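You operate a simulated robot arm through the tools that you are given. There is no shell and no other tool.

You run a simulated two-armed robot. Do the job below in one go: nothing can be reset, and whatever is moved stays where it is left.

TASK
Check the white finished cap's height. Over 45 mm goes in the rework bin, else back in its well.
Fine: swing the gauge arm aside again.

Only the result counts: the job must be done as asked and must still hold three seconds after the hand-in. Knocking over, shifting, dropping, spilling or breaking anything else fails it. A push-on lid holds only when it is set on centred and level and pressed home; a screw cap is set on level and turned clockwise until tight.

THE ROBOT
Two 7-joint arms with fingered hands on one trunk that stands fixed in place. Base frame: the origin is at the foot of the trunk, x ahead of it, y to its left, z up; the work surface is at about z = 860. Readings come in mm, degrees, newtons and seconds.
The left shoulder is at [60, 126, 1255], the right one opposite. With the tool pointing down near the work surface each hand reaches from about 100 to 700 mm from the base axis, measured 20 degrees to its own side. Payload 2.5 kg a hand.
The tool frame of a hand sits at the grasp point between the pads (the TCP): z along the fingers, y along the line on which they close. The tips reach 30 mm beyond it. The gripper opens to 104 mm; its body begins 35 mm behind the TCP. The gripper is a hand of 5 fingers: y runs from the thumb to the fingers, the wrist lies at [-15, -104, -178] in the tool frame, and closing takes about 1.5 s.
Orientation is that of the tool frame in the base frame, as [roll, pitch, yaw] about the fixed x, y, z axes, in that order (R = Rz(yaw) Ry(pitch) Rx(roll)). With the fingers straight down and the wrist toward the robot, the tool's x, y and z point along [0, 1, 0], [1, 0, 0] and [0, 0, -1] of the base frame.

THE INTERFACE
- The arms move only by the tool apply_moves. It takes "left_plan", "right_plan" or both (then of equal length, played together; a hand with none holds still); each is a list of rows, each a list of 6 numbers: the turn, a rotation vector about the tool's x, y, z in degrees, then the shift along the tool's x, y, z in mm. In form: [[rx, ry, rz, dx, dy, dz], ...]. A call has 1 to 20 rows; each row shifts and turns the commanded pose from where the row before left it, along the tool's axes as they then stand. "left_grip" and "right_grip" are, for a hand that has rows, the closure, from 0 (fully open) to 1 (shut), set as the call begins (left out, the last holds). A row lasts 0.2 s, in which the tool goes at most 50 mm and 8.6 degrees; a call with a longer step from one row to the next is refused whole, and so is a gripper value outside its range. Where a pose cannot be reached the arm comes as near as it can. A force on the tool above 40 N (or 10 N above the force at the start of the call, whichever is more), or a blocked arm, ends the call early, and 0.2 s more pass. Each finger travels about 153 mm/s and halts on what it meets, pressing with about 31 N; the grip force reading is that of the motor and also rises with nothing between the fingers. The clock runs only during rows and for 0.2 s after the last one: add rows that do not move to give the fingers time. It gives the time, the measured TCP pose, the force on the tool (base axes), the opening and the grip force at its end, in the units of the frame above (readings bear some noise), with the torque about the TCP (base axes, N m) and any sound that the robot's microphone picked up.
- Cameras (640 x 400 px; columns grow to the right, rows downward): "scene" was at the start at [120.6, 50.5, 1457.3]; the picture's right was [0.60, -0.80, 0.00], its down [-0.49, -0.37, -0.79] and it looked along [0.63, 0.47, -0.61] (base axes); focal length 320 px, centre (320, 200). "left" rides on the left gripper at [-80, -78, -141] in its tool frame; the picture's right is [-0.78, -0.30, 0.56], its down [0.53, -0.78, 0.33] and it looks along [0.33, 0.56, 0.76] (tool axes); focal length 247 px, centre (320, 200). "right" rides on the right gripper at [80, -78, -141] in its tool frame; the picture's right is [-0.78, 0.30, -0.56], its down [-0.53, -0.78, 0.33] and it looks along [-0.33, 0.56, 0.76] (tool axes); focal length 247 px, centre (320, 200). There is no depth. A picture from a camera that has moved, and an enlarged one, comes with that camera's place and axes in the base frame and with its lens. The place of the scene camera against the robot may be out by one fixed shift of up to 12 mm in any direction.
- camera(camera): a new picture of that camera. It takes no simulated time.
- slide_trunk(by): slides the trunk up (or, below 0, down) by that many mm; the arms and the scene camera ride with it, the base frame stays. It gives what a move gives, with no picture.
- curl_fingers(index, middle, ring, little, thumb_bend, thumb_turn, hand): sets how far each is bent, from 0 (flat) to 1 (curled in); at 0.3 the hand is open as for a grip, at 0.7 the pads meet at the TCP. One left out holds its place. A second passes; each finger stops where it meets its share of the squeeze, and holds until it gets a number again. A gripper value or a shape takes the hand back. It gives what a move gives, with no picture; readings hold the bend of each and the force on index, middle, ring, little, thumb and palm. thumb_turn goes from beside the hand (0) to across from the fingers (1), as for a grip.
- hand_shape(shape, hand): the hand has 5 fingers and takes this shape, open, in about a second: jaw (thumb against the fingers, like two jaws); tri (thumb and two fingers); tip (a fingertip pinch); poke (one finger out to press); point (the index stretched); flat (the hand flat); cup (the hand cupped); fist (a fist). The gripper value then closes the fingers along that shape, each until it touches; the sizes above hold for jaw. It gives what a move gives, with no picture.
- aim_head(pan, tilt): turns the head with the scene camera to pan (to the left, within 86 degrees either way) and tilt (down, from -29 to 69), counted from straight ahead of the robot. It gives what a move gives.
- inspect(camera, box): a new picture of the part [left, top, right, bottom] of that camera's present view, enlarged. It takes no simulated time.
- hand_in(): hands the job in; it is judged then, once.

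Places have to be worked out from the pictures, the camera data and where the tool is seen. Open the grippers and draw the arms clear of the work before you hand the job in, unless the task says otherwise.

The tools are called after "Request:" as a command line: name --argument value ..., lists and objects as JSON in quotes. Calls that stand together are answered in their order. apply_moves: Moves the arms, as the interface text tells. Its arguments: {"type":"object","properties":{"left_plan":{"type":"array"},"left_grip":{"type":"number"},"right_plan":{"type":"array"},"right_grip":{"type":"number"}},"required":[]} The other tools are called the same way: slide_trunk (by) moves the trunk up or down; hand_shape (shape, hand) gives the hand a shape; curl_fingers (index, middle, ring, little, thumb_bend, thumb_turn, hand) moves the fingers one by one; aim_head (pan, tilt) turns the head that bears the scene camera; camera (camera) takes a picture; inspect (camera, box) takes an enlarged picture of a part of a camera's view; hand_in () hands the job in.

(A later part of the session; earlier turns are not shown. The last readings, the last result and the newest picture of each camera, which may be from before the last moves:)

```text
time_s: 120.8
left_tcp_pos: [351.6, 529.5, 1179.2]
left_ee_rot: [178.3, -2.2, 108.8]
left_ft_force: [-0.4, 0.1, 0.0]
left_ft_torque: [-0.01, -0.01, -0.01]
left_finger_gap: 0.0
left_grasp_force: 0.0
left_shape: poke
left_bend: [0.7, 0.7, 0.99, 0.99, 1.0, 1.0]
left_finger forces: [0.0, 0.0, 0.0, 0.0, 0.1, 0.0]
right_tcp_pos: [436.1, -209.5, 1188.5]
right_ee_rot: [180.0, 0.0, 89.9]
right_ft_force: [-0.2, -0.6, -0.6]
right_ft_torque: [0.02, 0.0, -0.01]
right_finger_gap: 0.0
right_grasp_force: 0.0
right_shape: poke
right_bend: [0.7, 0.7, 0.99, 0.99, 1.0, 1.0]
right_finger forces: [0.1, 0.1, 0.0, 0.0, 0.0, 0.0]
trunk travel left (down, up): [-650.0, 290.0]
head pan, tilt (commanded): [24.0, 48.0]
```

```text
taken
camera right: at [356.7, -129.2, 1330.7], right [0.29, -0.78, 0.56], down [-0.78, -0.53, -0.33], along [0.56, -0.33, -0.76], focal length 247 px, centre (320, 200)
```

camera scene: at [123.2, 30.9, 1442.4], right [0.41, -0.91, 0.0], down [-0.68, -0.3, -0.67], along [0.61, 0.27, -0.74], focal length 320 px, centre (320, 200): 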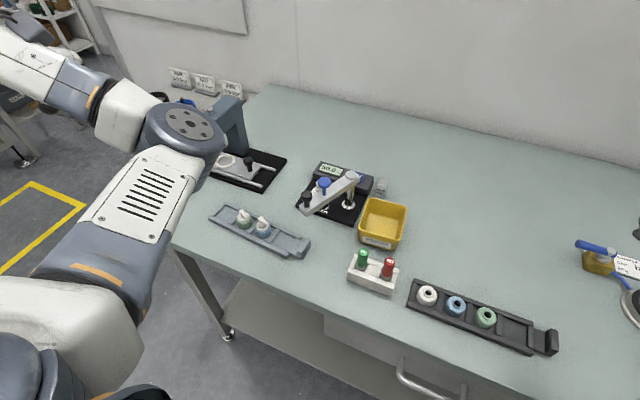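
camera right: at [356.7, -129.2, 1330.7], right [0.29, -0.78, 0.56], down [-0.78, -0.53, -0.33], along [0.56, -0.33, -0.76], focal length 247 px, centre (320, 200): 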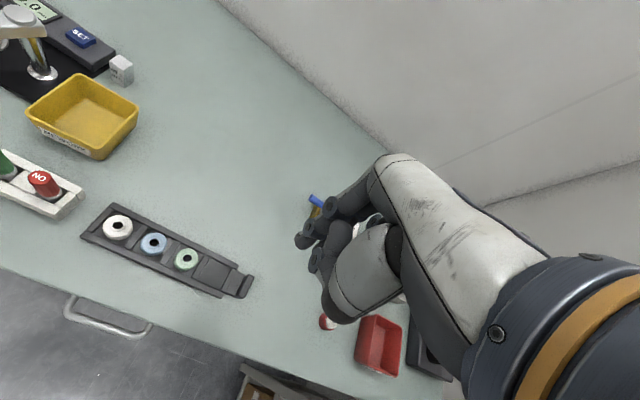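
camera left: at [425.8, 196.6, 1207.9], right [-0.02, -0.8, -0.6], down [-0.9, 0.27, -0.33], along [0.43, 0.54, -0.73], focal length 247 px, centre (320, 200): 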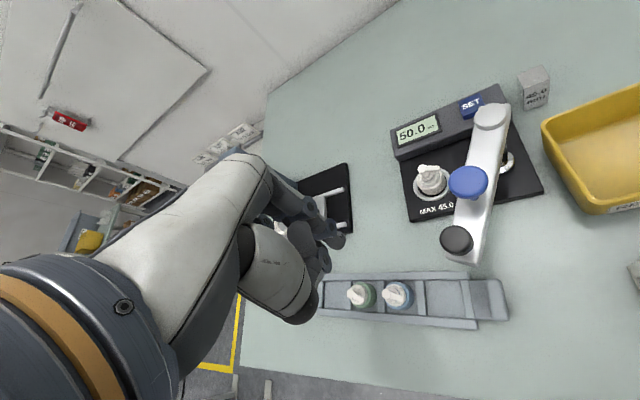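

I move the left hand further left to leave room, and at the same time bring the right hand (poke) toward the middle at a safe height of z ≈ 1185.

Request:
apply_moves --left_plan '[[0, 0, 0, 13.5, -9, 0], [0, 0, 0, 13.5, -9, 0], [0, 0, 0, 13.5, -9, 0], [0, 0, 0, 13.5, -9, 0], [0, 0, 0, 13.5, -9, 0], [0, 0, 0, 13.5, -9, 0], [0, 0, 0, 13.5, -9, 0], [0, 0, 0, 13.5, -9, 0]]' --right_plan '[[0, 0, 0, 28, 0, 0], [0, 0, 0, 28, 0, 0], [0, 0, 0, 28, 0, 0], [0, 0, 0, 28, 0, 0], [0, 0, 0, 28, 0, 0], [0, 0, 0, 28, 0, 0], [0, 0, 0, 28, 0, 0], [0, 0, 0, 28, 0, 0]]'

Request:
camera --camera "scene"

Request:
camera --camera "right"

```text
time_s: 122.6
left_tcp_pos: [246.9, 611.0, 1181.3]
left_ee_rot: [178.3, -2.1, 108.7]
left_ft_force: [0.5, -0.4, 0.1]
left_ft_torque: [-0.02, 0.0, -0.04]
left_finger_gap: 0.0
left_grasp_force: 0.1
left_shape: poke
left_bend: [0.7, 0.7, 0.99, 0.99, 1.0, 1.0]
left_finger forces: [0.0, 0.0, 0.1, 0.1, 0.0, 0.1]
right_tcp_pos: [435.1, 15.8, 1189.6]
right_ee_rot: [-180.0, 0.0, 89.9]
right_ft_force: [-0.2, -0.7, -0.3]
right_ft_torque: [-0.02, 0.02, 0.0]
right_finger_gap: 0.1
right_grasp_force: 0.1
right_shape: poke
right_bend: [0.7, 0.7, 0.99, 0.99, 1.0, 1.0]
right_finger forces: [0.0, 0.0, 0.1, 0.0, 0.0, 0.0]
trunk travel left (down, up): [-650.0, 290.0]
head pan, tilt (commanded): [24.0, 48.0]
```

```text
taken
camera scene: at [123.0, 31.5, 1442.4], right [0.41, -0.91, 0.0], down [-0.68, -0.3, -0.67], along [0.61, 0.27, -0.74], focal length 320 px, centre (320, 200)
```

scene: 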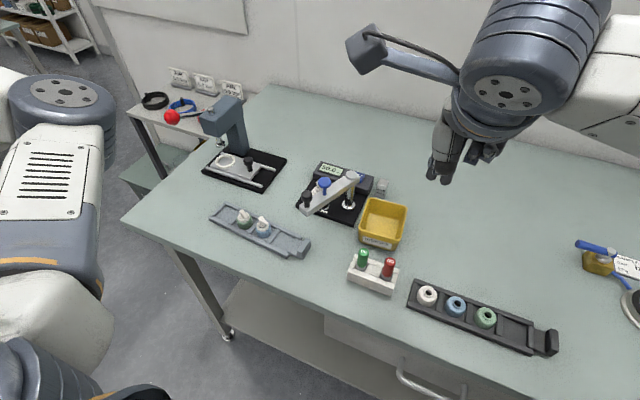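

```text
taken
camera right: at [357.2, 94.8, 1330.9], right [0.29, -0.78, 0.56], down [-0.78, -0.53, -0.33], along [0.56, -0.34, -0.76], focal length 247 px, centre (320, 200)
```

right: 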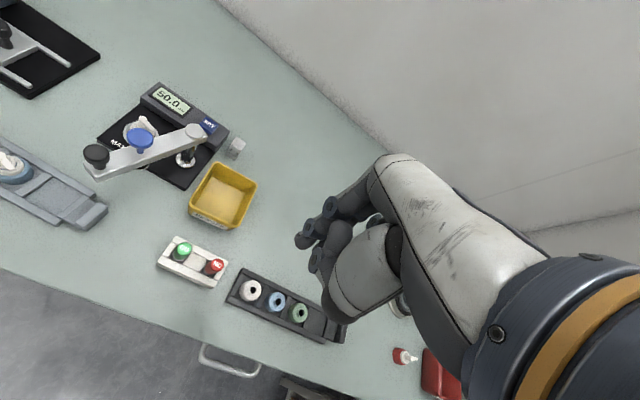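

The way is clear. I turn the right hand to yaw ≈ 130° and bring it over to the +y side of the black knob, staying above z ≈ 1090.

Request:
apply_moves --right_plan '[[0, 0, -6.7, 0, 0, 0], [0, 0, -6.7, 0, 0, 0], [0, 0, -6.7, 0, 0, 0], [0, 0, -6.7, 0, 0, 0], [0, 0, -6.7, 0, 0, 0], [0, 0, -6.6, 0, 0, 0], [0, 0, 0, 17.8, 20.6, 5], [0, 0, 0, 17.8, 20.6, 5], [0, 0, 0, 17.8, 20.6, 5], [0, 0, 0, 17.8, 20.6, 5], [0, 0, 0, 17.8, 20.6, 5]]'

Request:
camera --camera "scene"

Request:
camera --camera "right"

```text
time_s: 125.0
left_tcp_pos: [247.9, 611.5, 1180.7]
left_ee_rot: [178.3, -2.2, 108.8]
left_ft_force: [-0.5, 0.6, -0.1]
left_ft_torque: [-0.02, -0.01, 0.0]
left_finger_gap: 0.0
left_grasp_force: 0.0
left_shape: poke
left_bend: [0.7, 0.7, 0.99, 0.99, 1.0, 1.0]
left_finger forces: [0.1, 0.0, 0.0, 0.0, 0.0, 0.0]
right_tcp_pos: [459.4, 149.4, 1161.8]
right_ee_rot: [180.0, 0.1, 130.0]
right_ft_force: [-0.3, -0.2, 0.0]
right_ft_torque: [-0.01, -0.01, -0.03]
right_finger_gap: 0.1
right_grasp_force: 0.2
right_shape: poke
right_bend: [0.7, 0.7, 0.99, 0.99, 1.0, 1.0]
right_finger forces: [0.0, 0.0, 0.0, 0.0, 0.0, 0.0]
trunk travel left (down, up): [-650.0, 290.0]
head pan, tilt (commanded): [24.0, 48.0]
```

```text
taken
camera scene: at [123.2, 31.4, 1442.4], right [0.41, -0.91, 0.0], down [-0.68, -0.3, -0.67], along [0.61, 0.27, -0.74], focal length 320 px, centre (320, 200)
```

scene: 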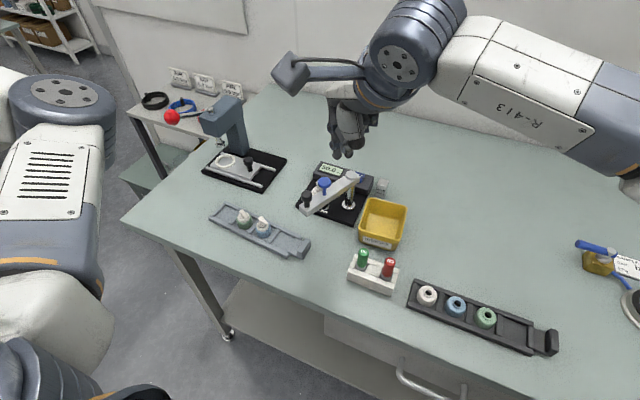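

```text
taken
camera right: at [346.6, 160.7, 1305.1], right [0.73, -0.4, 0.56], down [-0.25, -0.91, -0.33], along [0.64, 0.1, -0.76], focal length 247 px, centre (320, 200)
```

right: 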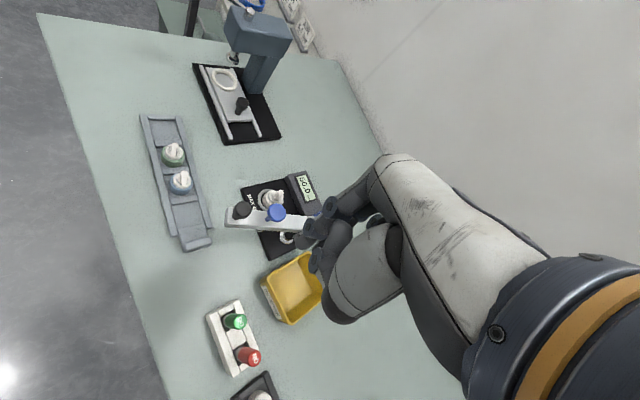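

The right arm moves comfortably. I continue to the +y side of the knob.

Request:
apply_moves --right_plan '[[0, 0, 0, 15.3, 16.9, 5], [0, 0, 0, 15.3, 16.9, 10], [0, 0, 0, 15.3, 16.9, 10], [0, 0, 0, 15.3, 16.9, 10], [0, 0, 0, 15.3, 16.9, 10], [0, 0, 0, 15.4, 16.9, 10], [0, 0, 0, 0, 0, 0]]'

Request:
camera --camera "scene"

Request:
camera --camera "right"

```text
time_s: 126.6
left_tcp_pos: [248.5, 610.9, 1181.2]
left_ee_rot: [178.3, -2.2, 108.8]
left_ft_force: [0.7, -1.3, -0.4]
left_ft_torque: [-0.01, -0.02, 0.03]
left_finger_gap: 0.0
left_grasp_force: 0.0
left_shape: poke
left_bend: [0.7, 0.7, 0.99, 0.99, 1.0, 1.0]
left_finger forces: [0.1, 0.1, 0.0, 0.1, 0.0, 0.0]
right_tcp_pos: [471.5, 250.7, 1124.2]
right_ee_rot: [179.9, 0.1, 130.0]
right_ft_force: [-1.2, -0.7, 0.6]
right_ft_torque: [-0.03, 0.02, 0.0]
right_finger_gap: 0.0
right_grasp_force: 0.1
right_shape: poke
right_bend: [0.7, 0.7, 0.99, 0.99, 1.0, 1.0]
right_finger forces: [0.1, 0.1, 0.0, 0.0, 0.0, 0.0]
right hand out of reach, approached as far as the arm can: row 5, 6
trunk travel left (down, up): [-650.0, 290.0]
head pan, tilt (commanded): [24.0, 48.0]
```

```text
taken
camera scene: at [123.2, 30.7, 1442.4], right [0.41, -0.91, 0.0], down [-0.68, -0.3, -0.67], along [0.61, 0.27, -0.74], focal length 320 px, centre (320, 200)
```

scene: 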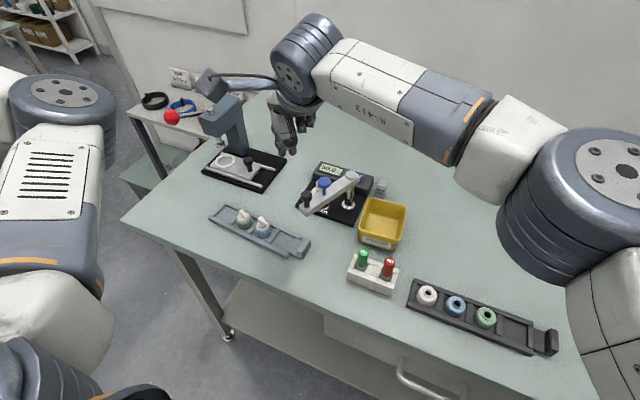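

```text
taken
camera right: at [359.5, 262.6, 1265.6], right [0.73, -0.4, 0.56], down [-0.25, -0.91, -0.33], along [0.64, 0.1, -0.76], focal length 247 px, centre (320, 200)
```

right: 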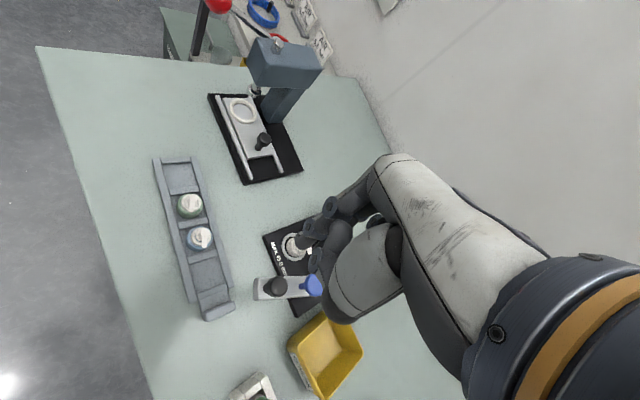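

The right hand has reached its limit at about y = 251, which is just enough. I bring the command back to about (474, 252) at this height and read where it really is.

Request:
apply_moves --right_plan '[[0, 0, 0, -7.6, -8.1, 0], [0, 0, 0, -7.6, -8.1, 0], [0, 0, 0, -7.6, -8.1, 0], [0, 0, 0, 0, 0, 0]]'

Request:
inspect --camera "right" --box '[220, 190, 380, 320]'

Request:
inspect --camera "scene" --box '[250, 90, 400, 230]'

```text
time_s: 127.6
left_tcp_pos: [247.9, 610.8, 1180.3]
left_ee_rot: [178.3, -2.2, 108.9]
left_ft_force: [0.8, 0.5, -0.4]
left_ft_torque: [0.0, 0.0, 0.01]
left_finger_gap: 0.1
left_grasp_force: 0.0
left_shape: poke
left_bend: [0.7, 0.7, 0.99, 0.99, 1.0, 1.0]
left_finger forces: [0.0, 0.0, 0.0, 0.1, 0.0, 0.1]
right_tcp_pos: [467.8, 217.7, 1123.2]
right_ee_rot: [-179.9, 0.0, 130.0]
right_ft_force: [-0.6, 0.5, 0.2]
right_ft_torque: [0.02, -0.01, 0.01]
right_finger_gap: 0.0
right_grasp_force: 0.1
right_shape: poke
right_bend: [0.7, 0.7, 0.99, 0.99, 1.0, 1.0]
right_finger forces: [0.0, 0.1, 0.0, 0.0, 0.0, 0.0]
trunk travel left (down, up): [-650.0, 290.0]
head pan, tilt (commanded): [24.0, 48.0]
```

```text
3.08 times, centred on (300, 255) of right
camera zoom: at [356.3, 229.1, 1265.0], right [0.73, -0.4, 0.56], down [-0.25, -0.91, -0.33], along [0.64, 0.1, -0.76], focal length 760 px, centre (382, 31)
```

zoom: 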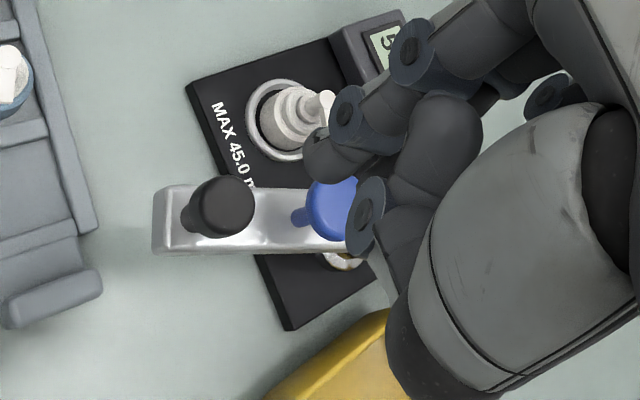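

```text
2.86 times, centred on (325, 160) of scene
camera zoom: at [123.2, 31.0, 1442.4], right [0.41, -0.91, 0.0], down [-0.68, -0.3, -0.67], along [0.61, 0.27, -0.74], focal length 915 px, centre (306, 314)
```

zoom: 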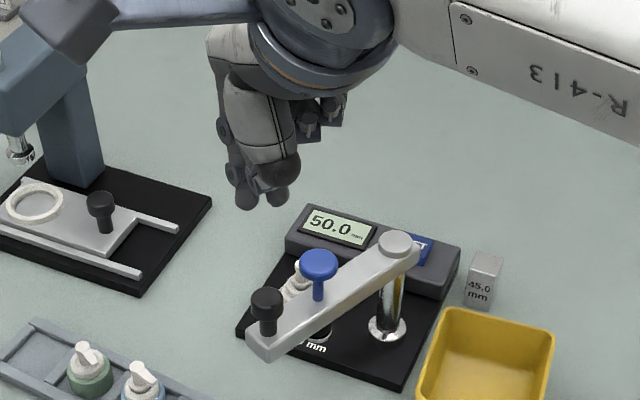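

The knob is at (476.7, 222). I go back to y ≈ 250 and lower in steps, checking that the fingertips stay on the +y side of the knob.

Request:
apply_moves --right_plan '[[0, 0, 0, 7.4, 7.8, 0], [0, 0, 0, 7.4, 7.8, 0], [0, 0, 0, 7.4, 7.8, 0], [0, 0, 0, 0, 0, 15], [0, 0, 0, 0, 0, 15], [0, 0, 0, 0, 0, 15], [0, 0, 0, 0, 0, 10], [0, 0, 0, 0, 0, 0]]'

Request:
inspect --camera "right" --box '[220, 190, 380, 320]'

Request:
inspect --camera "scene" --box '[250, 90, 400, 230]'

```text
time_s: 129.4
left_tcp_pos: [248.8, 611.1, 1181.0]
left_ee_rot: [178.3, -2.2, 108.8]
left_ft_force: [0.0, 0.0, 0.3]
left_ft_torque: [0.03, -0.01, 0.02]
left_finger_gap: 0.0
left_grasp_force: 0.1
left_shape: poke
left_bend: [0.7, 0.7, 0.99, 0.99, 1.0, 1.0]
left_finger forces: [0.0, 0.0, 0.0, 0.0, 0.0, 0.0]
right_tcp_pos: [470.9, 251.4, 1068.5]
right_ee_rot: [-179.9, 0.0, 130.0]
right_ft_force: [-0.8, 0.2, -0.1]
right_ft_torque: [-0.02, -0.01, -0.01]
right_finger_gap: 0.1
right_grasp_force: 0.0
right_shape: poke
right_bend: [0.7, 0.7, 0.99, 0.99, 1.0, 1.0]
right_finger forces: [0.1, 0.0, 0.1, 0.0, 0.1, 0.1]
trunk travel left (down, up): [-650.0, 290.0]
head pan, tilt (commanded): [24.0, 48.0]
```

```text
3.08 times, centred on (300, 255) of right
camera zoom: at [359.2, 262.2, 1210.7], right [0.73, -0.4, 0.56], down [-0.25, -0.91, -0.33], along [0.64, 0.1, -0.76], focal length 760 px, centre (382, 31)
```

zoom: 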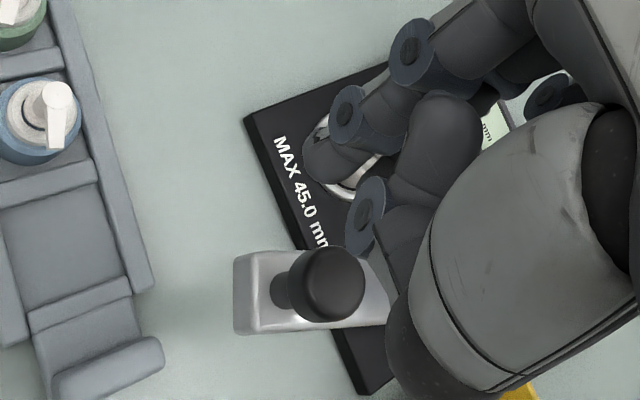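

```text
2.86 times, centred on (325, 160) of scene
camera zoom: at [123.2, 30.8, 1442.4], right [0.41, -0.91, 0.0], down [-0.68, -0.3, -0.67], along [0.61, 0.27, -0.74], focal length 915 px, centre (306, 314)
```

zoom: 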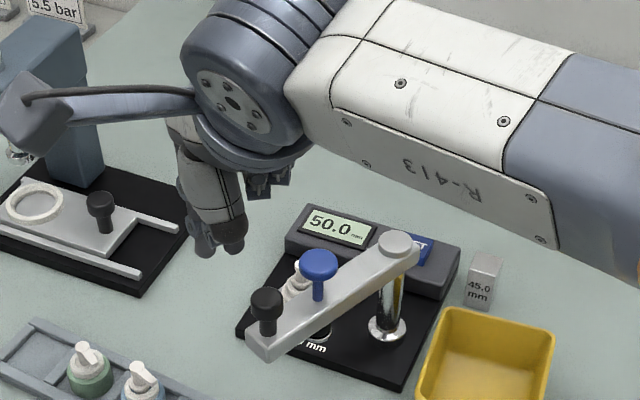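

The fingertips are on the +y side of the knob with clearance. I lower to z ≈ 1016 so the tips overlap the knob head but stay above the bar and the other fingers stay above the blue knob.

Request:
apply_moves --right_plan '[[0, 0, 0, 0, 0, 14], [0, 0, 0, 0, 0, 14], [0, 0, 0, 0, 0, 14], [0, 0, 0, 0, 0, 11], [0, 0, 0, 0, 0, 0]]'

Request:
inspect --camera "right" --box '[220, 190, 380, 340]'

Request:
inspect --camera "scene" --box '[280, 120, 400, 230]'

```text
time_s: 130.6
left_tcp_pos: [249.2, 610.6, 1181.1]
left_ee_rot: [178.3, -2.2, 108.9]
left_ft_force: [0.3, -0.1, -0.2]
left_ft_torque: [0.0, 0.0, 0.0]
left_finger_gap: 0.0
left_grasp_force: 0.0
left_shape: poke
left_bend: [0.7, 0.7, 0.99, 0.99, 1.0, 1.0]
left_finger forces: [0.0, 0.1, 0.1, 0.0, 0.0, 0.0]
right_tcp_pos: [471.6, 250.9, 1015.2]
right_ee_rot: [180.0, 0.0, 130.0]
right_ft_force: [-0.7, 0.3, 0.2]
right_ft_torque: [0.0, 0.01, 0.03]
right_finger_gap: 0.1
right_grasp_force: 0.0
right_shape: poke
right_bend: [0.7, 0.7, 0.99, 0.99, 1.0, 1.0]
right_finger forces: [0.1, 0.0, 0.0, 0.0, 0.1, 0.0]
trunk travel left (down, up): [-650.0, 290.0]
head pan, tilt (commanded): [24.0, 48.0]
```

```text
2.67 times, centred on (300, 265) of right
camera zoom: at [359.7, 261.9, 1156.6], right [0.73, -0.4, 0.56], down [-0.25, -0.91, -0.33], along [0.64, 0.1, -0.76], focal length 659 px, centre (373, 27)
```

zoom: 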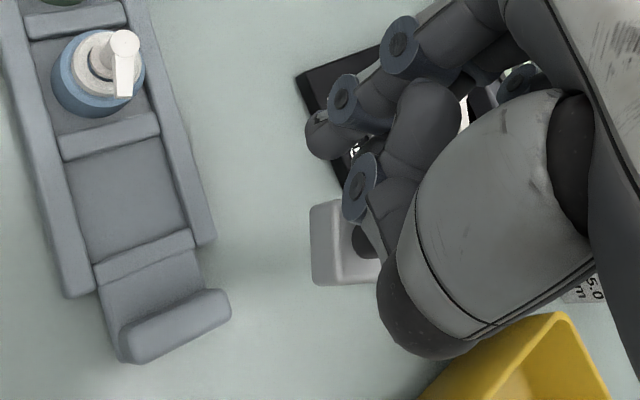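

```text
3.64 times, centred on (340, 175) of scene
camera zoom: at [123.2, 30.8, 1442.4], right [0.41, -0.91, 0.0], down [-0.68, -0.3, -0.67], along [0.61, 0.27, -0.74], focal length 1165 px, centre (247, 291)
```

zoom: 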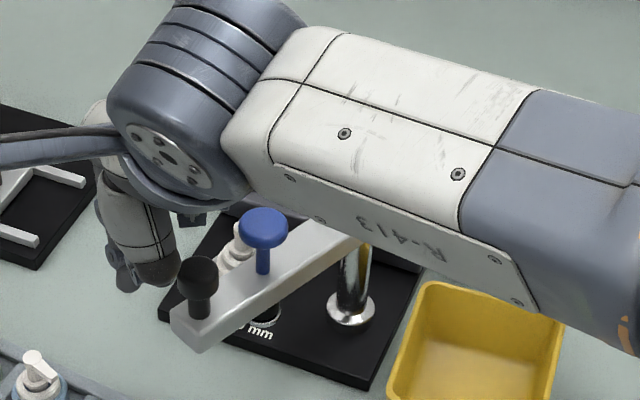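

Clear of everything. I approach the knob and push it toward −y along the arc for the first 10°.

Request:
apply_moves --right_plan '[[0, 0, 0, -3, -1.2, 0], [0, 0, 0, -2.9, -1.2, 0], [0, 0, 0, -2.44, -4.69, 0], [0, 0, 0, -2.44, -4.69, 0], [0, 0, 0, -2.84, -4.46, 0], [0, 0, 0, -2.84, -4.46, 0], [0, 0, 0, 0, 0, 0]]'

Request:
inspect --camera "right" --box '[220, 190, 380, 340]'

Request:
inspect --camera "scene" --box '[280, 120, 400, 230]'

```text
time_s: 132.2
left_tcp_pos: [248.7, 611.5, 1182.0]
left_ee_rot: [178.3, -2.1, 108.8]
left_ft_force: [0.1, 1.4, 0.4]
left_ft_torque: [0.0, -0.02, 0.0]
left_finger_gap: 0.0
left_grasp_force: 0.1
left_shape: poke
left_bend: [0.7, 0.7, 0.99, 0.99, 1.0, 1.0]
left_finger forces: [0.0, 0.1, 0.1, 0.0, 0.0, 0.0]
right_tcp_pos: [464.6, 224.7, 1015.5]
right_ee_rot: [180.0, 0.1, 130.0]
right_ft_force: [-1.2, 0.4, 0.0]
right_ft_torque: [0.0, 0.03, 0.03]
right_finger_gap: 0.0
right_grasp_force: 0.2
right_shape: poke
right_bend: [0.7, 0.7, 0.99, 0.99, 1.0, 1.0]
right_finger forces: [0.0, 0.0, 0.0, 0.1, 0.1, 0.0]
trunk travel left (down, up): [-650.0, 290.0]
head pan, tilt (commanded): [24.0, 48.0]
```

```text
2.67 times, centred on (300, 265) of right
camera zoom: at [353.2, 235.8, 1157.7], right [0.73, -0.4, 0.56], down [-0.25, -0.91, -0.33], along [0.64, 0.1, -0.76], focal length 659 px, centre (373, 27)
```

zoom: 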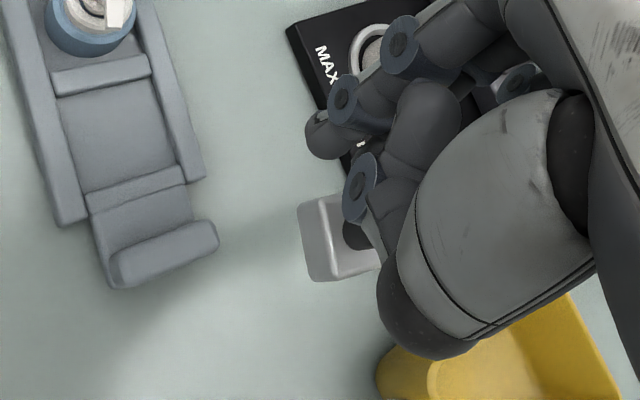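

```text
3.64 times, centred on (340, 175) of scene
camera zoom: at [123.2, 30.9, 1442.4], right [0.41, -0.91, 0.0], down [-0.68, -0.3, -0.67], along [0.61, 0.27, -0.74], focal length 1165 px, centre (247, 291)
```

zoom: 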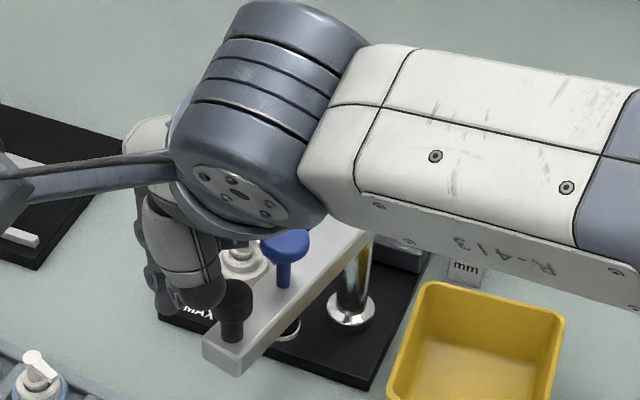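

The arm follows (about 165° now) with negligible force. I push the remaining 15° to the original aside position.

Request:
apply_moves --right_plan '[[0, 0, 0, -3.22, -4.2, 0], [0, 0, 0, -3.21, -4.19, 0], [0, 0, 0, -3.57, -3.9, 0], [0, 0, 0, -3.57, -3.89, 0], [0, 0, 0, -3.9, -3.57, 0], [0, 0, 0, -3.89, -3.57, 0], [0, 0, 0, 0, 0, 0]]'

Request:
inspect --camera "right" --box '[220, 190, 380, 340]'

Request:
inspect --camera "scene" --box '[280, 120, 400, 230]'

```text
time_s: 133.8
left_tcp_pos: [248.0, 610.6, 1181.5]
left_ee_rot: [178.2, -2.2, 108.8]
left_ft_force: [-0.1, 0.3, -0.8]
left_ft_torque: [-0.03, 0.0, -0.03]
left_finger_gap: 0.0
left_grasp_force: 0.1
left_shape: poke
left_bend: [0.7, 0.7, 0.99, 0.99, 1.0, 1.0]
left_finger forces: [0.0, 0.1, 0.0, 0.0, 0.0, 0.0]
right_tcp_pos: [462.5, 193.2, 1016.2]
right_ee_rot: [-180.0, -0.1, 130.0]
right_ft_force: [0.2, 2.8, 1.3]
right_ft_torque: [0.07, 0.0, 0.03]
right_finger_gap: 0.0
right_grasp_force: 0.0
right_shape: poke
right_bend: [0.7, 0.7, 0.99, 0.99, 1.0, 1.0]
right_finger forces: [0.1, 3.1, 0.0, 0.0, 0.1, 0.0]
trunk travel left (down, up): [-650.0, 290.0]
head pan, tilt (commanded): [24.0, 48.0]
```

```text
2.67 times, centred on (300, 265) of right
camera zoom: at [349.3, 204.4, 1157.3], right [0.73, -0.4, 0.56], down [-0.25, -0.91, -0.33], along [0.64, 0.1, -0.76], focal length 659 px, centre (373, 27)
```

zoom: 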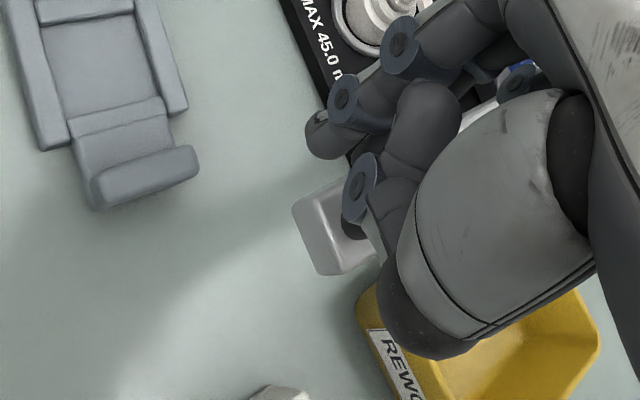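

```text
3.64 times, centred on (340, 175) of scene
camera zoom: at [123.1, 31.2, 1442.5], right [0.41, -0.91, 0.0], down [-0.68, -0.3, -0.67], along [0.61, 0.27, -0.74], focal length 1165 px, centre (247, 291)
```

zoom: 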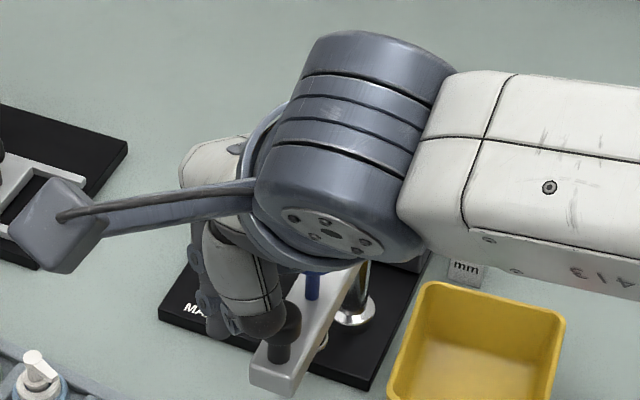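

A 3 N resistance shows the arm has reached its stop at the original position. I back off a little, lift straight up, and withdraw the right hand.

Request:
apply_moves --right_plan '[[0, 0, 0, 4, 3, 0], [0, 0, 0, 0, 0, -10], [0, 0, 0, 0, 0, -20], [0, 0, 0, 0, 0, -25], [0, 0, 0, 0, 0, -30], [0, 0, 0, 0, 0, -30], [0, 0, 0, -16, -17, -10], [0, 0, 0, -20, -20, -5], [0, 0, 0, -20, -20, 0], [0, 0, 0, -20, -20, 0], [0, 0, 0, -20, -20, 0]]'

Request:
camera --camera "scene"

Request:
camera --camera "right"

```text
time_s: 136.2
left_tcp_pos: [248.1, 610.5, 1180.3]
left_ee_rot: [178.3, -2.3, 108.8]
left_ft_force: [0.1, -1.1, 0.1]
left_ft_torque: [0.03, 0.01, 0.01]
left_finger_gap: 0.2
left_grasp_force: 0.0
left_shape: poke
left_bend: [0.7, 0.7, 0.99, 0.99, 1.0, 1.0]
left_finger forces: [0.1, 0.0, 0.1, 0.0, 0.0, 0.0]
right_tcp_pos: [448.2, 60.7, 1147.6]
right_ee_rot: [180.0, 0.0, 130.0]
right_ft_force: [0.3, -0.1, 0.8]
right_ft_torque: [-0.03, 0.01, 0.01]
right_finger_gap: 0.0
right_grasp_force: 0.1
right_shape: poke
right_bend: [0.7, 0.7, 0.99, 0.99, 1.0, 1.0]
right_finger forces: [0.0, 0.1, 0.1, 0.0, 0.0, 0.1]
trunk travel left (down, up): [-650.0, 290.0]
head pan, tilt (commanded): [24.0, 48.0]
```

```text
taken
camera scene: at [123.1, 30.3, 1442.5], right [0.41, -0.91, 0.0], down [-0.68, -0.3, -0.67], along [0.61, 0.27, -0.74], focal length 320 px, centre (320, 200)
```

scene: 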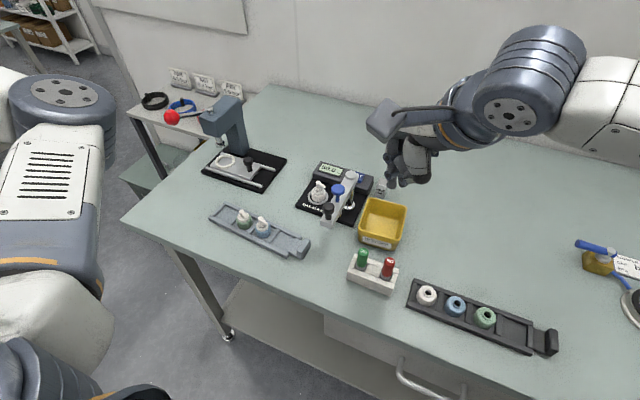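

```text
taken
camera right: at [336.2, 72.5, 1289.4], right [0.73, -0.4, 0.56], down [-0.25, -0.91, -0.33], along [0.64, 0.1, -0.76], focal length 247 px, centre (320, 200)
```

right: 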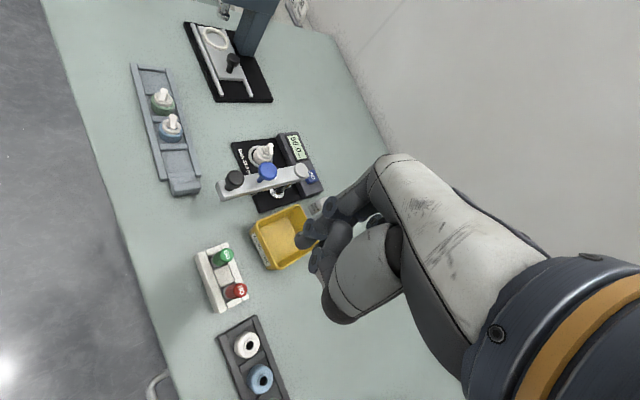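

The gauge arm is back aside and nothing else moved. Now the left arm: I bring its hand in to about (320, 440, 1200) and turn the yaw down to about 50°, watching where the elbow goes.

Request:
apply_moves --left_plan '[[0, 0, 0, -23, 1.6, -2.5], [0, 0, 0, -23, 1.6, -2.5], [0, 0, 0, -23, 1.6, -2.5], [0, 0, 0, -23, 1.6, -2.5], [0, 0, 0, -23, 1.6, -2.5], [0, 0, 0, -23, 1.6, -2.5], [0, 0, 0, -23, 1.6, -2.5], [0, 0, 0, -23, 1.6, -2.5], [0, 0, 7, 0, 0, 0], [0, 0, 7, 0, 0, 0], [0, 0, 7, 0, 0, 0], [0, 0, 7, 0, 0, 0], [0, 0, 7, 0, 0, 0], [0, 0, 7, 0, 0, 0], [0, 0, 7, 0, 0, 0], [0, 0, 0, 0, 0, 0]]'

Request:
aim_head --pan 50 --tilt 25

Request:
camera --camera "scene"

```text
time_s: 139.6
left_tcp_pos: [320.9, 440.2, 1192.7]
left_ee_rot: [-179.5, -2.7, 59.6]
left_ft_force: [0.1, -0.3, 0.1]
left_ft_torque: [0.01, -0.02, -0.03]
left_finger_gap: 0.1
left_grasp_force: 0.0
left_shape: poke
left_bend: [0.7, 0.7, 0.99, 0.99, 1.0, 1.0]
left_finger forces: [0.0, 0.0, 0.1, 0.1, 0.0, 0.0]
right_tcp_pos: [447.9, 62.3, 1148.4]
right_ee_rot: [-180.0, 0.1, 130.0]
right_ft_force: [0.1, 1.2, 0.2]
right_ft_torque: [0.01, -0.03, 0.02]
right_finger_gap: 0.0
right_grasp_force: 0.1
right_shape: poke
right_bend: [0.7, 0.7, 0.99, 0.99, 1.0, 1.0]
right_finger forces: [0.0, 0.0, 0.1, 0.0, 0.0, 0.0]
trunk travel left (down, up): [-650.0, 290.0]
head pan, tilt (commanded): [24.0, 48.0]
```

```text
time_s: 140.5
left_tcp_pos: [319.4, 439.8, 1193.5]
left_ee_rot: [-179.5, -2.7, 59.7]
left_ft_force: [-0.3, 0.1, -0.5]
left_ft_torque: [-0.04, 0.01, -0.02]
left_finger_gap: 0.1
left_grasp_force: 0.1
left_shape: poke
left_bend: [0.7, 0.7, 0.99, 0.99, 1.0, 1.0]
left_finger forces: [0.0, 0.0, 0.0, 0.1, 0.1, 0.0]
right_tcp_pos: [448.9, 61.8, 1147.3]
right_ee_rot: [-180.0, 0.0, 130.0]
right_ft_force: [0.0, -0.8, -0.4]
right_ft_torque: [-0.04, 0.0, 0.02]
right_finger_gap: 0.0
right_grasp_force: 0.0
right_shape: poke
right_bend: [0.7, 0.7, 0.99, 0.99, 1.0, 1.0]
right_finger forces: [0.1, 0.0, 0.0, 0.0, 0.0, 0.1]
trunk travel left (down, up): [-650.0, 290.0]
head pan, tilt (commanded): [50.0, 25.0]
```

```text
taken
camera scene: at [110.5, 69.3, 1477.1], right [0.77, -0.64, 0.0], down [-0.27, -0.32, -0.91], along [0.58, 0.69, -0.42], focal length 320 px, centre (320, 200)
```

scene: 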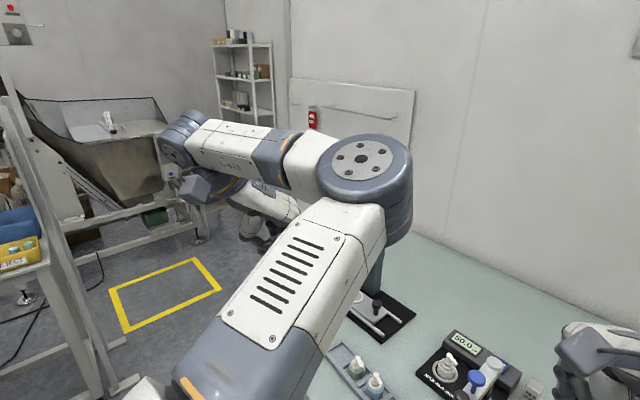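

Turning the yaw down raises the elbow, which is what I need. I withdraw the right hand to its resting place and move the left hand (yaw 45°, levelled) out toward the gauge's left side, watching for reach limits.

Request:
apply_moves --left_plan '[[-0.5, -2.7, 7, 0, 0, 0], [0, 0, 7.5, 0, 0, 0], [0, 0, 0, 10, 28, 5], [0, 0, 0, 10, 28, 5], [0, 0, 0, 10, 28, 10], [0, 0, 0, 10, 28, 10], [0, 0, 0, 10, 28, 10], [0, 0, 0, 0, 0, 0]]' --right_plan '[[0, 0, 0, -25, -23, -5], [0, 0, 0, -25, -23, -5], [0, 0, 0, -25, -23, -5], [0, 0, 0, -25, -23, -5], [0, 0, 0, -25, -23, -5], [0, 0, 0, -25, -23, -5], [0, 0, 0, -25, -23, -5], [0, 0, 0, -25, -23, -5]]'

Request:
camera --camera "scene"

Request:
camera --camera "left"

```text
time_s: 142.3
left_tcp_pos: [452.5, 375.1, 1152.0]
left_ee_rot: [-179.8, 0.0, 45.4]
left_ft_force: [-0.3, 1.0, -0.2]
left_ft_torque: [0.03, -0.01, -0.04]
left_finger_gap: 0.0
left_grasp_force: 0.1
left_shape: poke
left_bend: [0.7, 0.7, 0.99, 0.99, 1.0, 1.0]
left_finger forces: [0.0, 0.0, 0.0, 0.0, 0.1, 0.0]
right_tcp_pos: [420.3, -185.8, 1194.0]
right_ee_rot: [-180.0, -0.2, 130.3]
right_ft_force: [-0.3, -0.2, -0.7]
right_ft_torque: [0.01, -0.03, -0.02]
right_finger_gap: 0.0
right_grasp_force: 0.0
right_shape: poke
right_bend: [0.7, 0.7, 0.99, 0.99, 1.0, 1.0]
right_finger forces: [0.0, 0.0, 0.0, 0.0, 0.1, 0.0]
right hand out of reach, approached as far as the arm can: row 8
trunk travel left (down, up): [-650.0, 290.0]
head pan, tilt (commanded): [50.0, 25.0]
```

```text
taken
camera scene: at [109.5, 69.1, 1477.3], right [0.77, -0.64, 0.0], down [-0.27, -0.32, -0.91], along [0.58, 0.69, -0.42], focal length 320 px, centre (320, 200)
```

scene: 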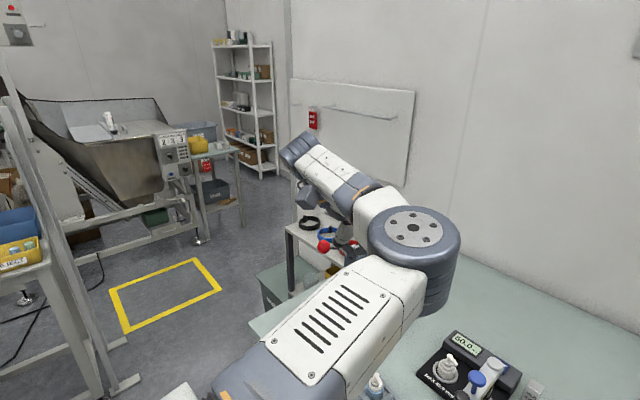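

```text
taken
camera left: at [341.9, 373.1, 1292.2], right [-0.76, -0.34, -0.56], down [-0.18, 0.93, -0.33], along [0.63, -0.15, -0.76], focal length 247 px, centre (320, 200)
```

left: 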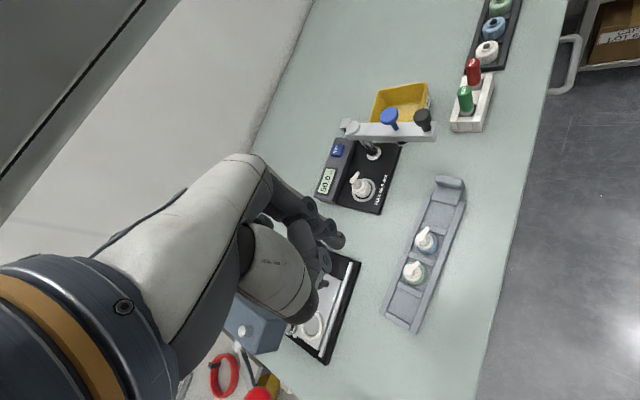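

Both arms are fine; the left elbow stays high. I continue the left hand toward (545, 331, 1060).

Request:
apply_moves --left_plan '[[0, 0, 0, 6.8, 19.2, 18], [0, 0, 0, 6.8, 19.2, 18], [0, 0, 0, 6.8, 19.2, 18], [0, 0, 0, 6.8, 19.2, 18], [0, 0, 0, 6.8, 19.2, 18], [0, 0, 0, 0, 0, 0]]'

Request:
camera --camera "scene"

Request:
camera --camera "left"

```text
time_s: 143.7
left_tcp_pos: [545.5, 331.1, 1061.6]
left_ee_rot: [-179.8, 0.0, 45.3]
left_ft_force: [0.1, 0.3, 0.3]
left_ft_torque: [-0.01, -0.02, 0.03]
left_finger_gap: 0.0
left_grasp_force: 0.0
left_shape: poke
left_bend: [0.7, 0.7, 0.99, 0.99, 1.0, 1.0]
left_finger forces: [0.0, 0.0, 0.1, 0.0, 0.0, 0.0]
right_tcp_pos: [421.1, -184.4, 1193.6]
right_ee_rot: [179.9, -0.2, 130.4]
right_ft_force: [0.8, -0.4, -0.2]
right_ft_torque: [0.01, 0.01, 0.0]
right_finger_gap: 0.0
right_grasp_force: 0.0
right_shape: poke
right_bend: [0.7, 0.7, 0.99, 0.99, 1.0, 1.0]
right_finger forces: [0.1, 0.1, 0.1, 0.0, 0.0, 0.0]
trunk travel left (down, up): [-650.0, 290.0]
head pan, tilt (commanded): [50.0, 25.0]
```

```text
taken
camera scene: at [110.3, 69.3, 1477.2], right [0.77, -0.64, 0.0], down [-0.27, -0.32, -0.91], along [0.58, 0.69, -0.42], focal length 320 px, centre (320, 200)
```

scene: 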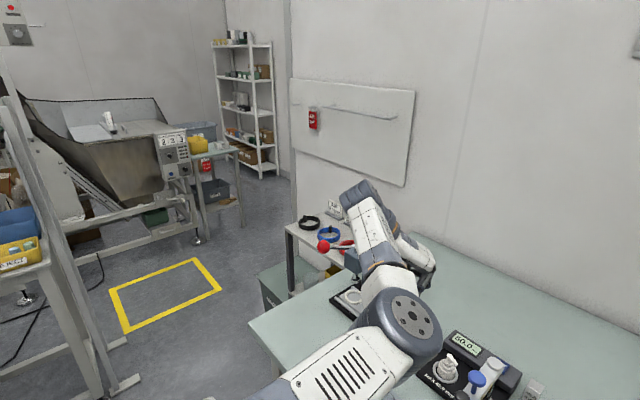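

```text
taken
camera left: at [435.0, 329.4, 1202.3], right [-0.76, -0.34, -0.55], down [-0.18, 0.93, -0.33], along [0.63, -0.15, -0.76], focal length 247 px, centre (320, 200)
```

left: 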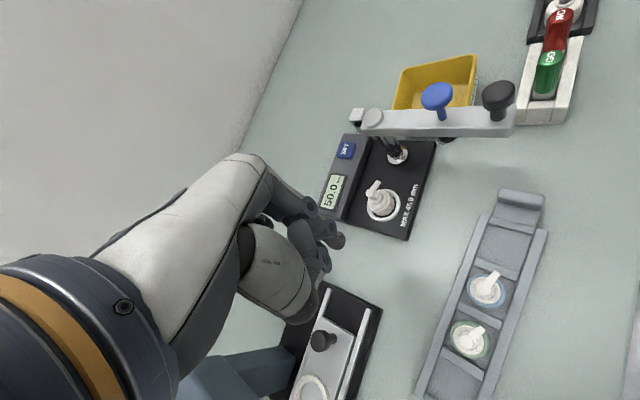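

Reach is good now. I take the tri shape, open, aim the head at the gauge, and move above the cap at the same place where I released it.

Request:
hand_shape --hand "left" --shape "tri"

Request:
aim_head --pan 24 --tilt 48

Request:
apply_moves --left_plan '[[0, 0, 0, -4.8, 14.7, 0], [0, 0, 0, -4.8, 14.7, 0], [0, 0, 0, -4.8, 14.7, 0], [0, 0, 0, -4.8, 14.7, 0], [0, 0, 0, -4.8, 14.7, 0], [0, 0, 0, -4.8, 14.7, 0], [0, 0, 0, 0, 0, 0]]' --left_grip 0.3

Request:
camera --camera "left"

Request:
camera --camera "scene"

```text
time_s: 144.6
left_tcp_pos: [545.6, 332.6, 1061.5]
left_ee_rot: [-179.9, 0.0, 45.4]
left_ft_force: [0.2, 0.8, -0.3]
left_ft_torque: [0.01, -0.03, 0.03]
left_finger_gap: 103.9
left_grasp_force: 0.1
left_shape: tri
left_bend: [0.3, 0.3, 0.99, 0.99, 0.3, 0.98]
left_finger forces: [0.1, 0.0, 0.0, 0.0, 0.0, 0.0]
right_tcp_pos: [421.5, -184.4, 1192.7]
right_ee_rot: [179.9, -0.2, 130.4]
right_ft_force: [0.0, -0.4, 0.7]
right_ft_torque: [-0.03, -0.02, -0.03]
right_finger_gap: 0.1
right_grasp_force: 0.0
right_shape: poke
right_bend: [0.7, 0.7, 0.99, 0.99, 1.0, 1.0]
right_finger forces: [0.0, 0.0, 0.0, 0.1, 0.0, 0.1]
trunk travel left (down, up): [-650.0, 290.0]
head pan, tilt (commanded): [50.0, 25.0]
```

```text
time_s: 145.5
left_tcp_pos: [545.7, 330.8, 1061.6]
left_ee_rot: [-179.8, 0.1, 45.2]
left_ft_force: [0.5, 0.1, 0.1]
left_ft_torque: [0.0, -0.02, -0.02]
left_finger_gap: 103.8
left_grasp_force: 0.1
left_shape: tri
left_bend: [0.3, 0.3, 0.99, 0.99, 0.3, 0.98]
left_finger forces: [0.1, 0.0, 0.1, 0.1, 0.1, 0.1]
right_tcp_pos: [420.4, -184.2, 1193.3]
right_ee_rot: [179.9, -0.2, 130.4]
right_ft_force: [0.3, -0.4, -0.2]
right_ft_torque: [0.0, 0.01, 0.0]
right_finger_gap: 0.0
right_grasp_force: 0.0
right_shape: poke
right_bend: [0.7, 0.7, 0.99, 0.99, 1.0, 1.0]
right_finger forces: [0.0, 0.0, 0.0, 0.0, 0.0, 0.1]
trunk travel left (down, up): [-650.0, 290.0]
head pan, tilt (commanded): [24.0, 48.0]
```

```text
time_s: 147.1
left_tcp_pos: [587.4, 251.5, 1063.1]
left_ee_rot: [-179.8, 0.1, 45.2]
left_ft_force: [0.1, 0.1, 0.4]
left_ft_torque: [-0.02, -0.02, -0.01]
left_finger_gap: 73.1
left_grasp_force: 0.0
left_shape: tri
left_bend: [0.27, 0.37, 0.99, 0.99, 0.58, 0.99]
left_finger forces: [0.0, 0.0, 0.0, 0.1, 0.1, 0.1]
right_tcp_pos: [422.3, -183.9, 1192.0]
right_ee_rot: [179.9, -0.2, 130.4]
right_ft_force: [-0.1, -0.2, -0.2]
right_ft_torque: [0.02, 0.0, 0.04]
right_finger_gap: 0.0
right_grasp_force: 0.1
right_shape: poke
right_bend: [0.7, 0.7, 0.99, 0.99, 1.0, 1.0]
right_finger forces: [0.0, 0.0, 0.0, 0.0, 0.0, 0.0]
trunk travel left (down, up): [-650.0, 290.0]
head pan, tilt (commanded): [24.0, 48.0]
```

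```text
taken
camera left: at [477.0, 248.4, 1203.5], right [-0.76, -0.34, -0.55], down [-0.18, 0.93, -0.33], along [0.63, -0.15, -0.76], focal length 247 px, centre (320, 200)
```

left: 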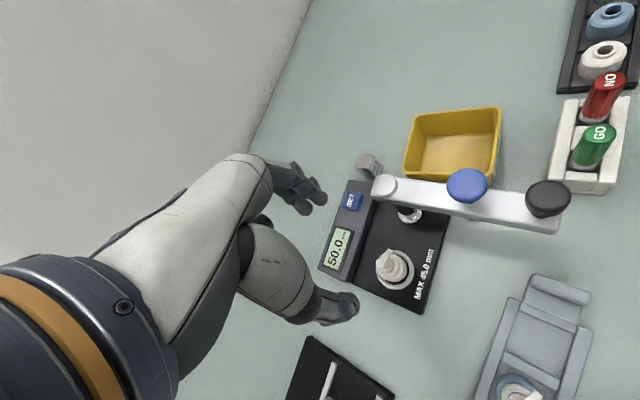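

```text
taken
camera scene: at [123.2, 30.9, 1442.4], right [0.41, -0.91, 0.0], down [-0.68, -0.3, -0.67], along [0.61, 0.27, -0.74], focal length 320 px, centre (320, 200)
```

scene: 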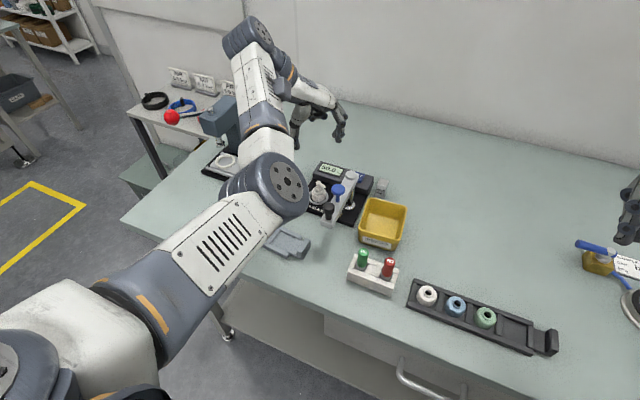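

The hand is above the cap with good posture. I zoom in to verify the cap's position relative to the hand before descending.

Request:
inspect --camera "left" --box '[350, 225, 440, 315]'

```text
4.44 times, centred on (395, 270) of left
camera zoom: at [477.0, 248.4, 1203.5], right [-0.76, -0.34, -0.55], down [-0.18, 0.93, -0.33], along [0.63, -0.15, -0.76], focal length 1098 px, centre (-13, -111)
```

zoom: 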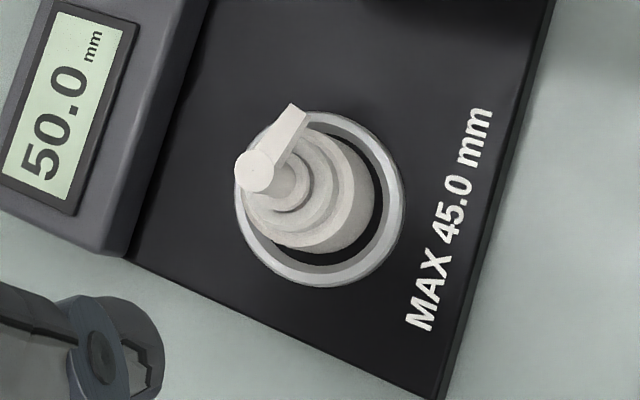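

The cap is centred at about (588.5, 248.5). I shift 1.7 mm and descend toward the grip height, stopping at z ≈ 935 for a check.

Request:
apply_moves --left_plan '[[0, 0, 0, -1.2, 1.2, 15], [0, 0, 0, 0, 0, 18], [0, 0, 0, 0, 0, 18], [0, 0, 0, 0, 0, 18], [0, 0, 0, 0, 0, 18], [0, 0, 0, 0, 0, 18], [0, 0, 0, 0, 0, 14], [0, 0, 0, 0, 0, 9], [0, 0, 0, 0, 0, 0]]' --left_grip 0.32

Request:
camera --camera "left"

Request:
camera --camera "scene"

```text
time_s: 149.1
left_tcp_pos: [587.1, 250.1, 934.8]
left_ee_rot: [-179.8, 0.1, 45.3]
left_ft_force: [0.1, 0.0, -0.7]
left_ft_torque: [0.01, -0.01, -0.01]
left_finger_gap: 71.0
left_grasp_force: 0.1
left_shape: tri
left_bend: [0.73, 0.38, 0.99, 0.99, 0.59, 0.99]
left_finger forces: [0.0, 0.0, 0.0, 0.0, 0.0, 0.0]
right_tcp_pos: [421.1, -185.7, 1192.7]
right_ee_rot: [179.9, -0.1, 130.4]
right_ft_force: [0.7, -0.1, -0.5]
right_ft_torque: [0.01, 0.0, 0.03]
right_finger_gap: 0.0
right_grasp_force: 0.0
right_shape: poke
right_bend: [0.7, 0.7, 0.99, 0.99, 1.0, 1.0]
right_finger forces: [0.0, 0.1, 0.1, 0.0, 0.0, 0.0]
trunk travel left (down, up): [-650.0, 290.0]
head pan, tilt (commanded): [24.0, 48.0]
```

```text
taken
camera left: at [476.5, 247.2, 1074.8], right [-0.76, -0.34, -0.55], down [-0.18, 0.93, -0.33], along [0.63, -0.15, -0.76], focal length 247 px, centre (320, 200)
```

left: 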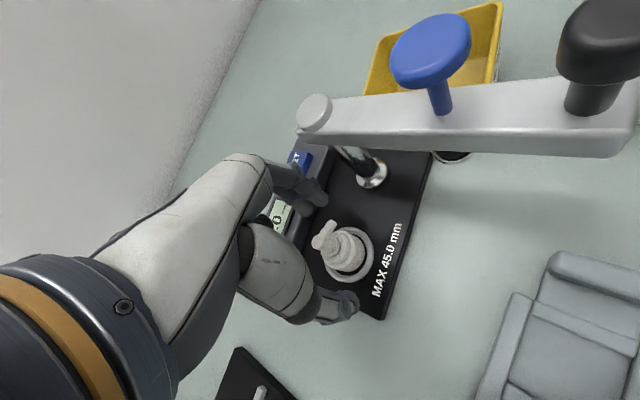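

```text
taken
camera scene: at [123.2, 30.8, 1442.4], right [0.41, -0.91, 0.0], down [-0.68, -0.3, -0.67], along [0.61, 0.27, -0.74], focal length 320 px, centre (320, 200)
```

scene: 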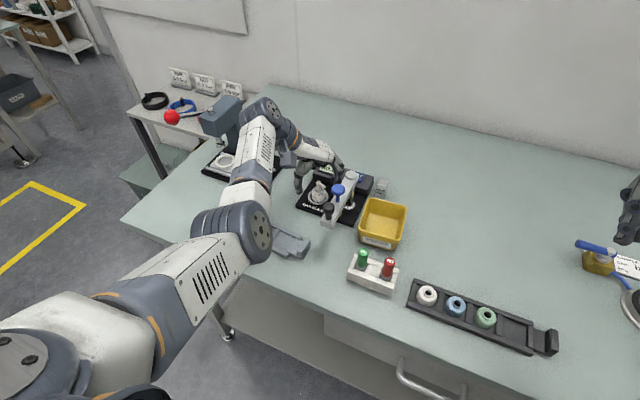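

Request:
inspect --camera "left" --box '[270, 170, 400, 330]'

Request:
inspect --camera "scene" --box '[280, 130, 380, 230]'

```text
2.50 times, centred on (335, 250) of left
camera zoom: at [476.5, 247.2, 1074.8], right [-0.76, -0.34, -0.55], down [-0.18, 0.93, -0.33], along [0.63, -0.15, -0.76], focal length 617 px, centre (282, 75)
```

zoom: 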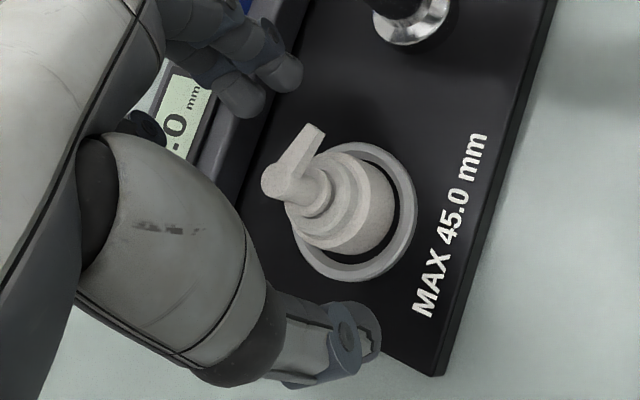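

```text
4.00 times, centred on (330, 180) of scene
camera zoom: at [123.2, 30.8, 1442.4], right [0.41, -0.91, 0.0], down [-0.68, -0.3, -0.67], along [0.61, 0.27, -0.74], focal length 1281 px, centre (280, 280)
```

zoom: 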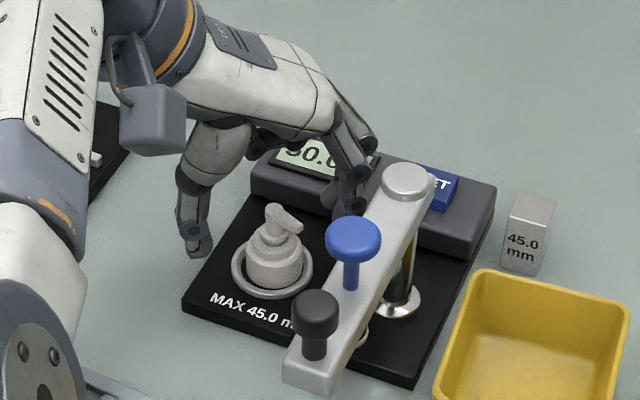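

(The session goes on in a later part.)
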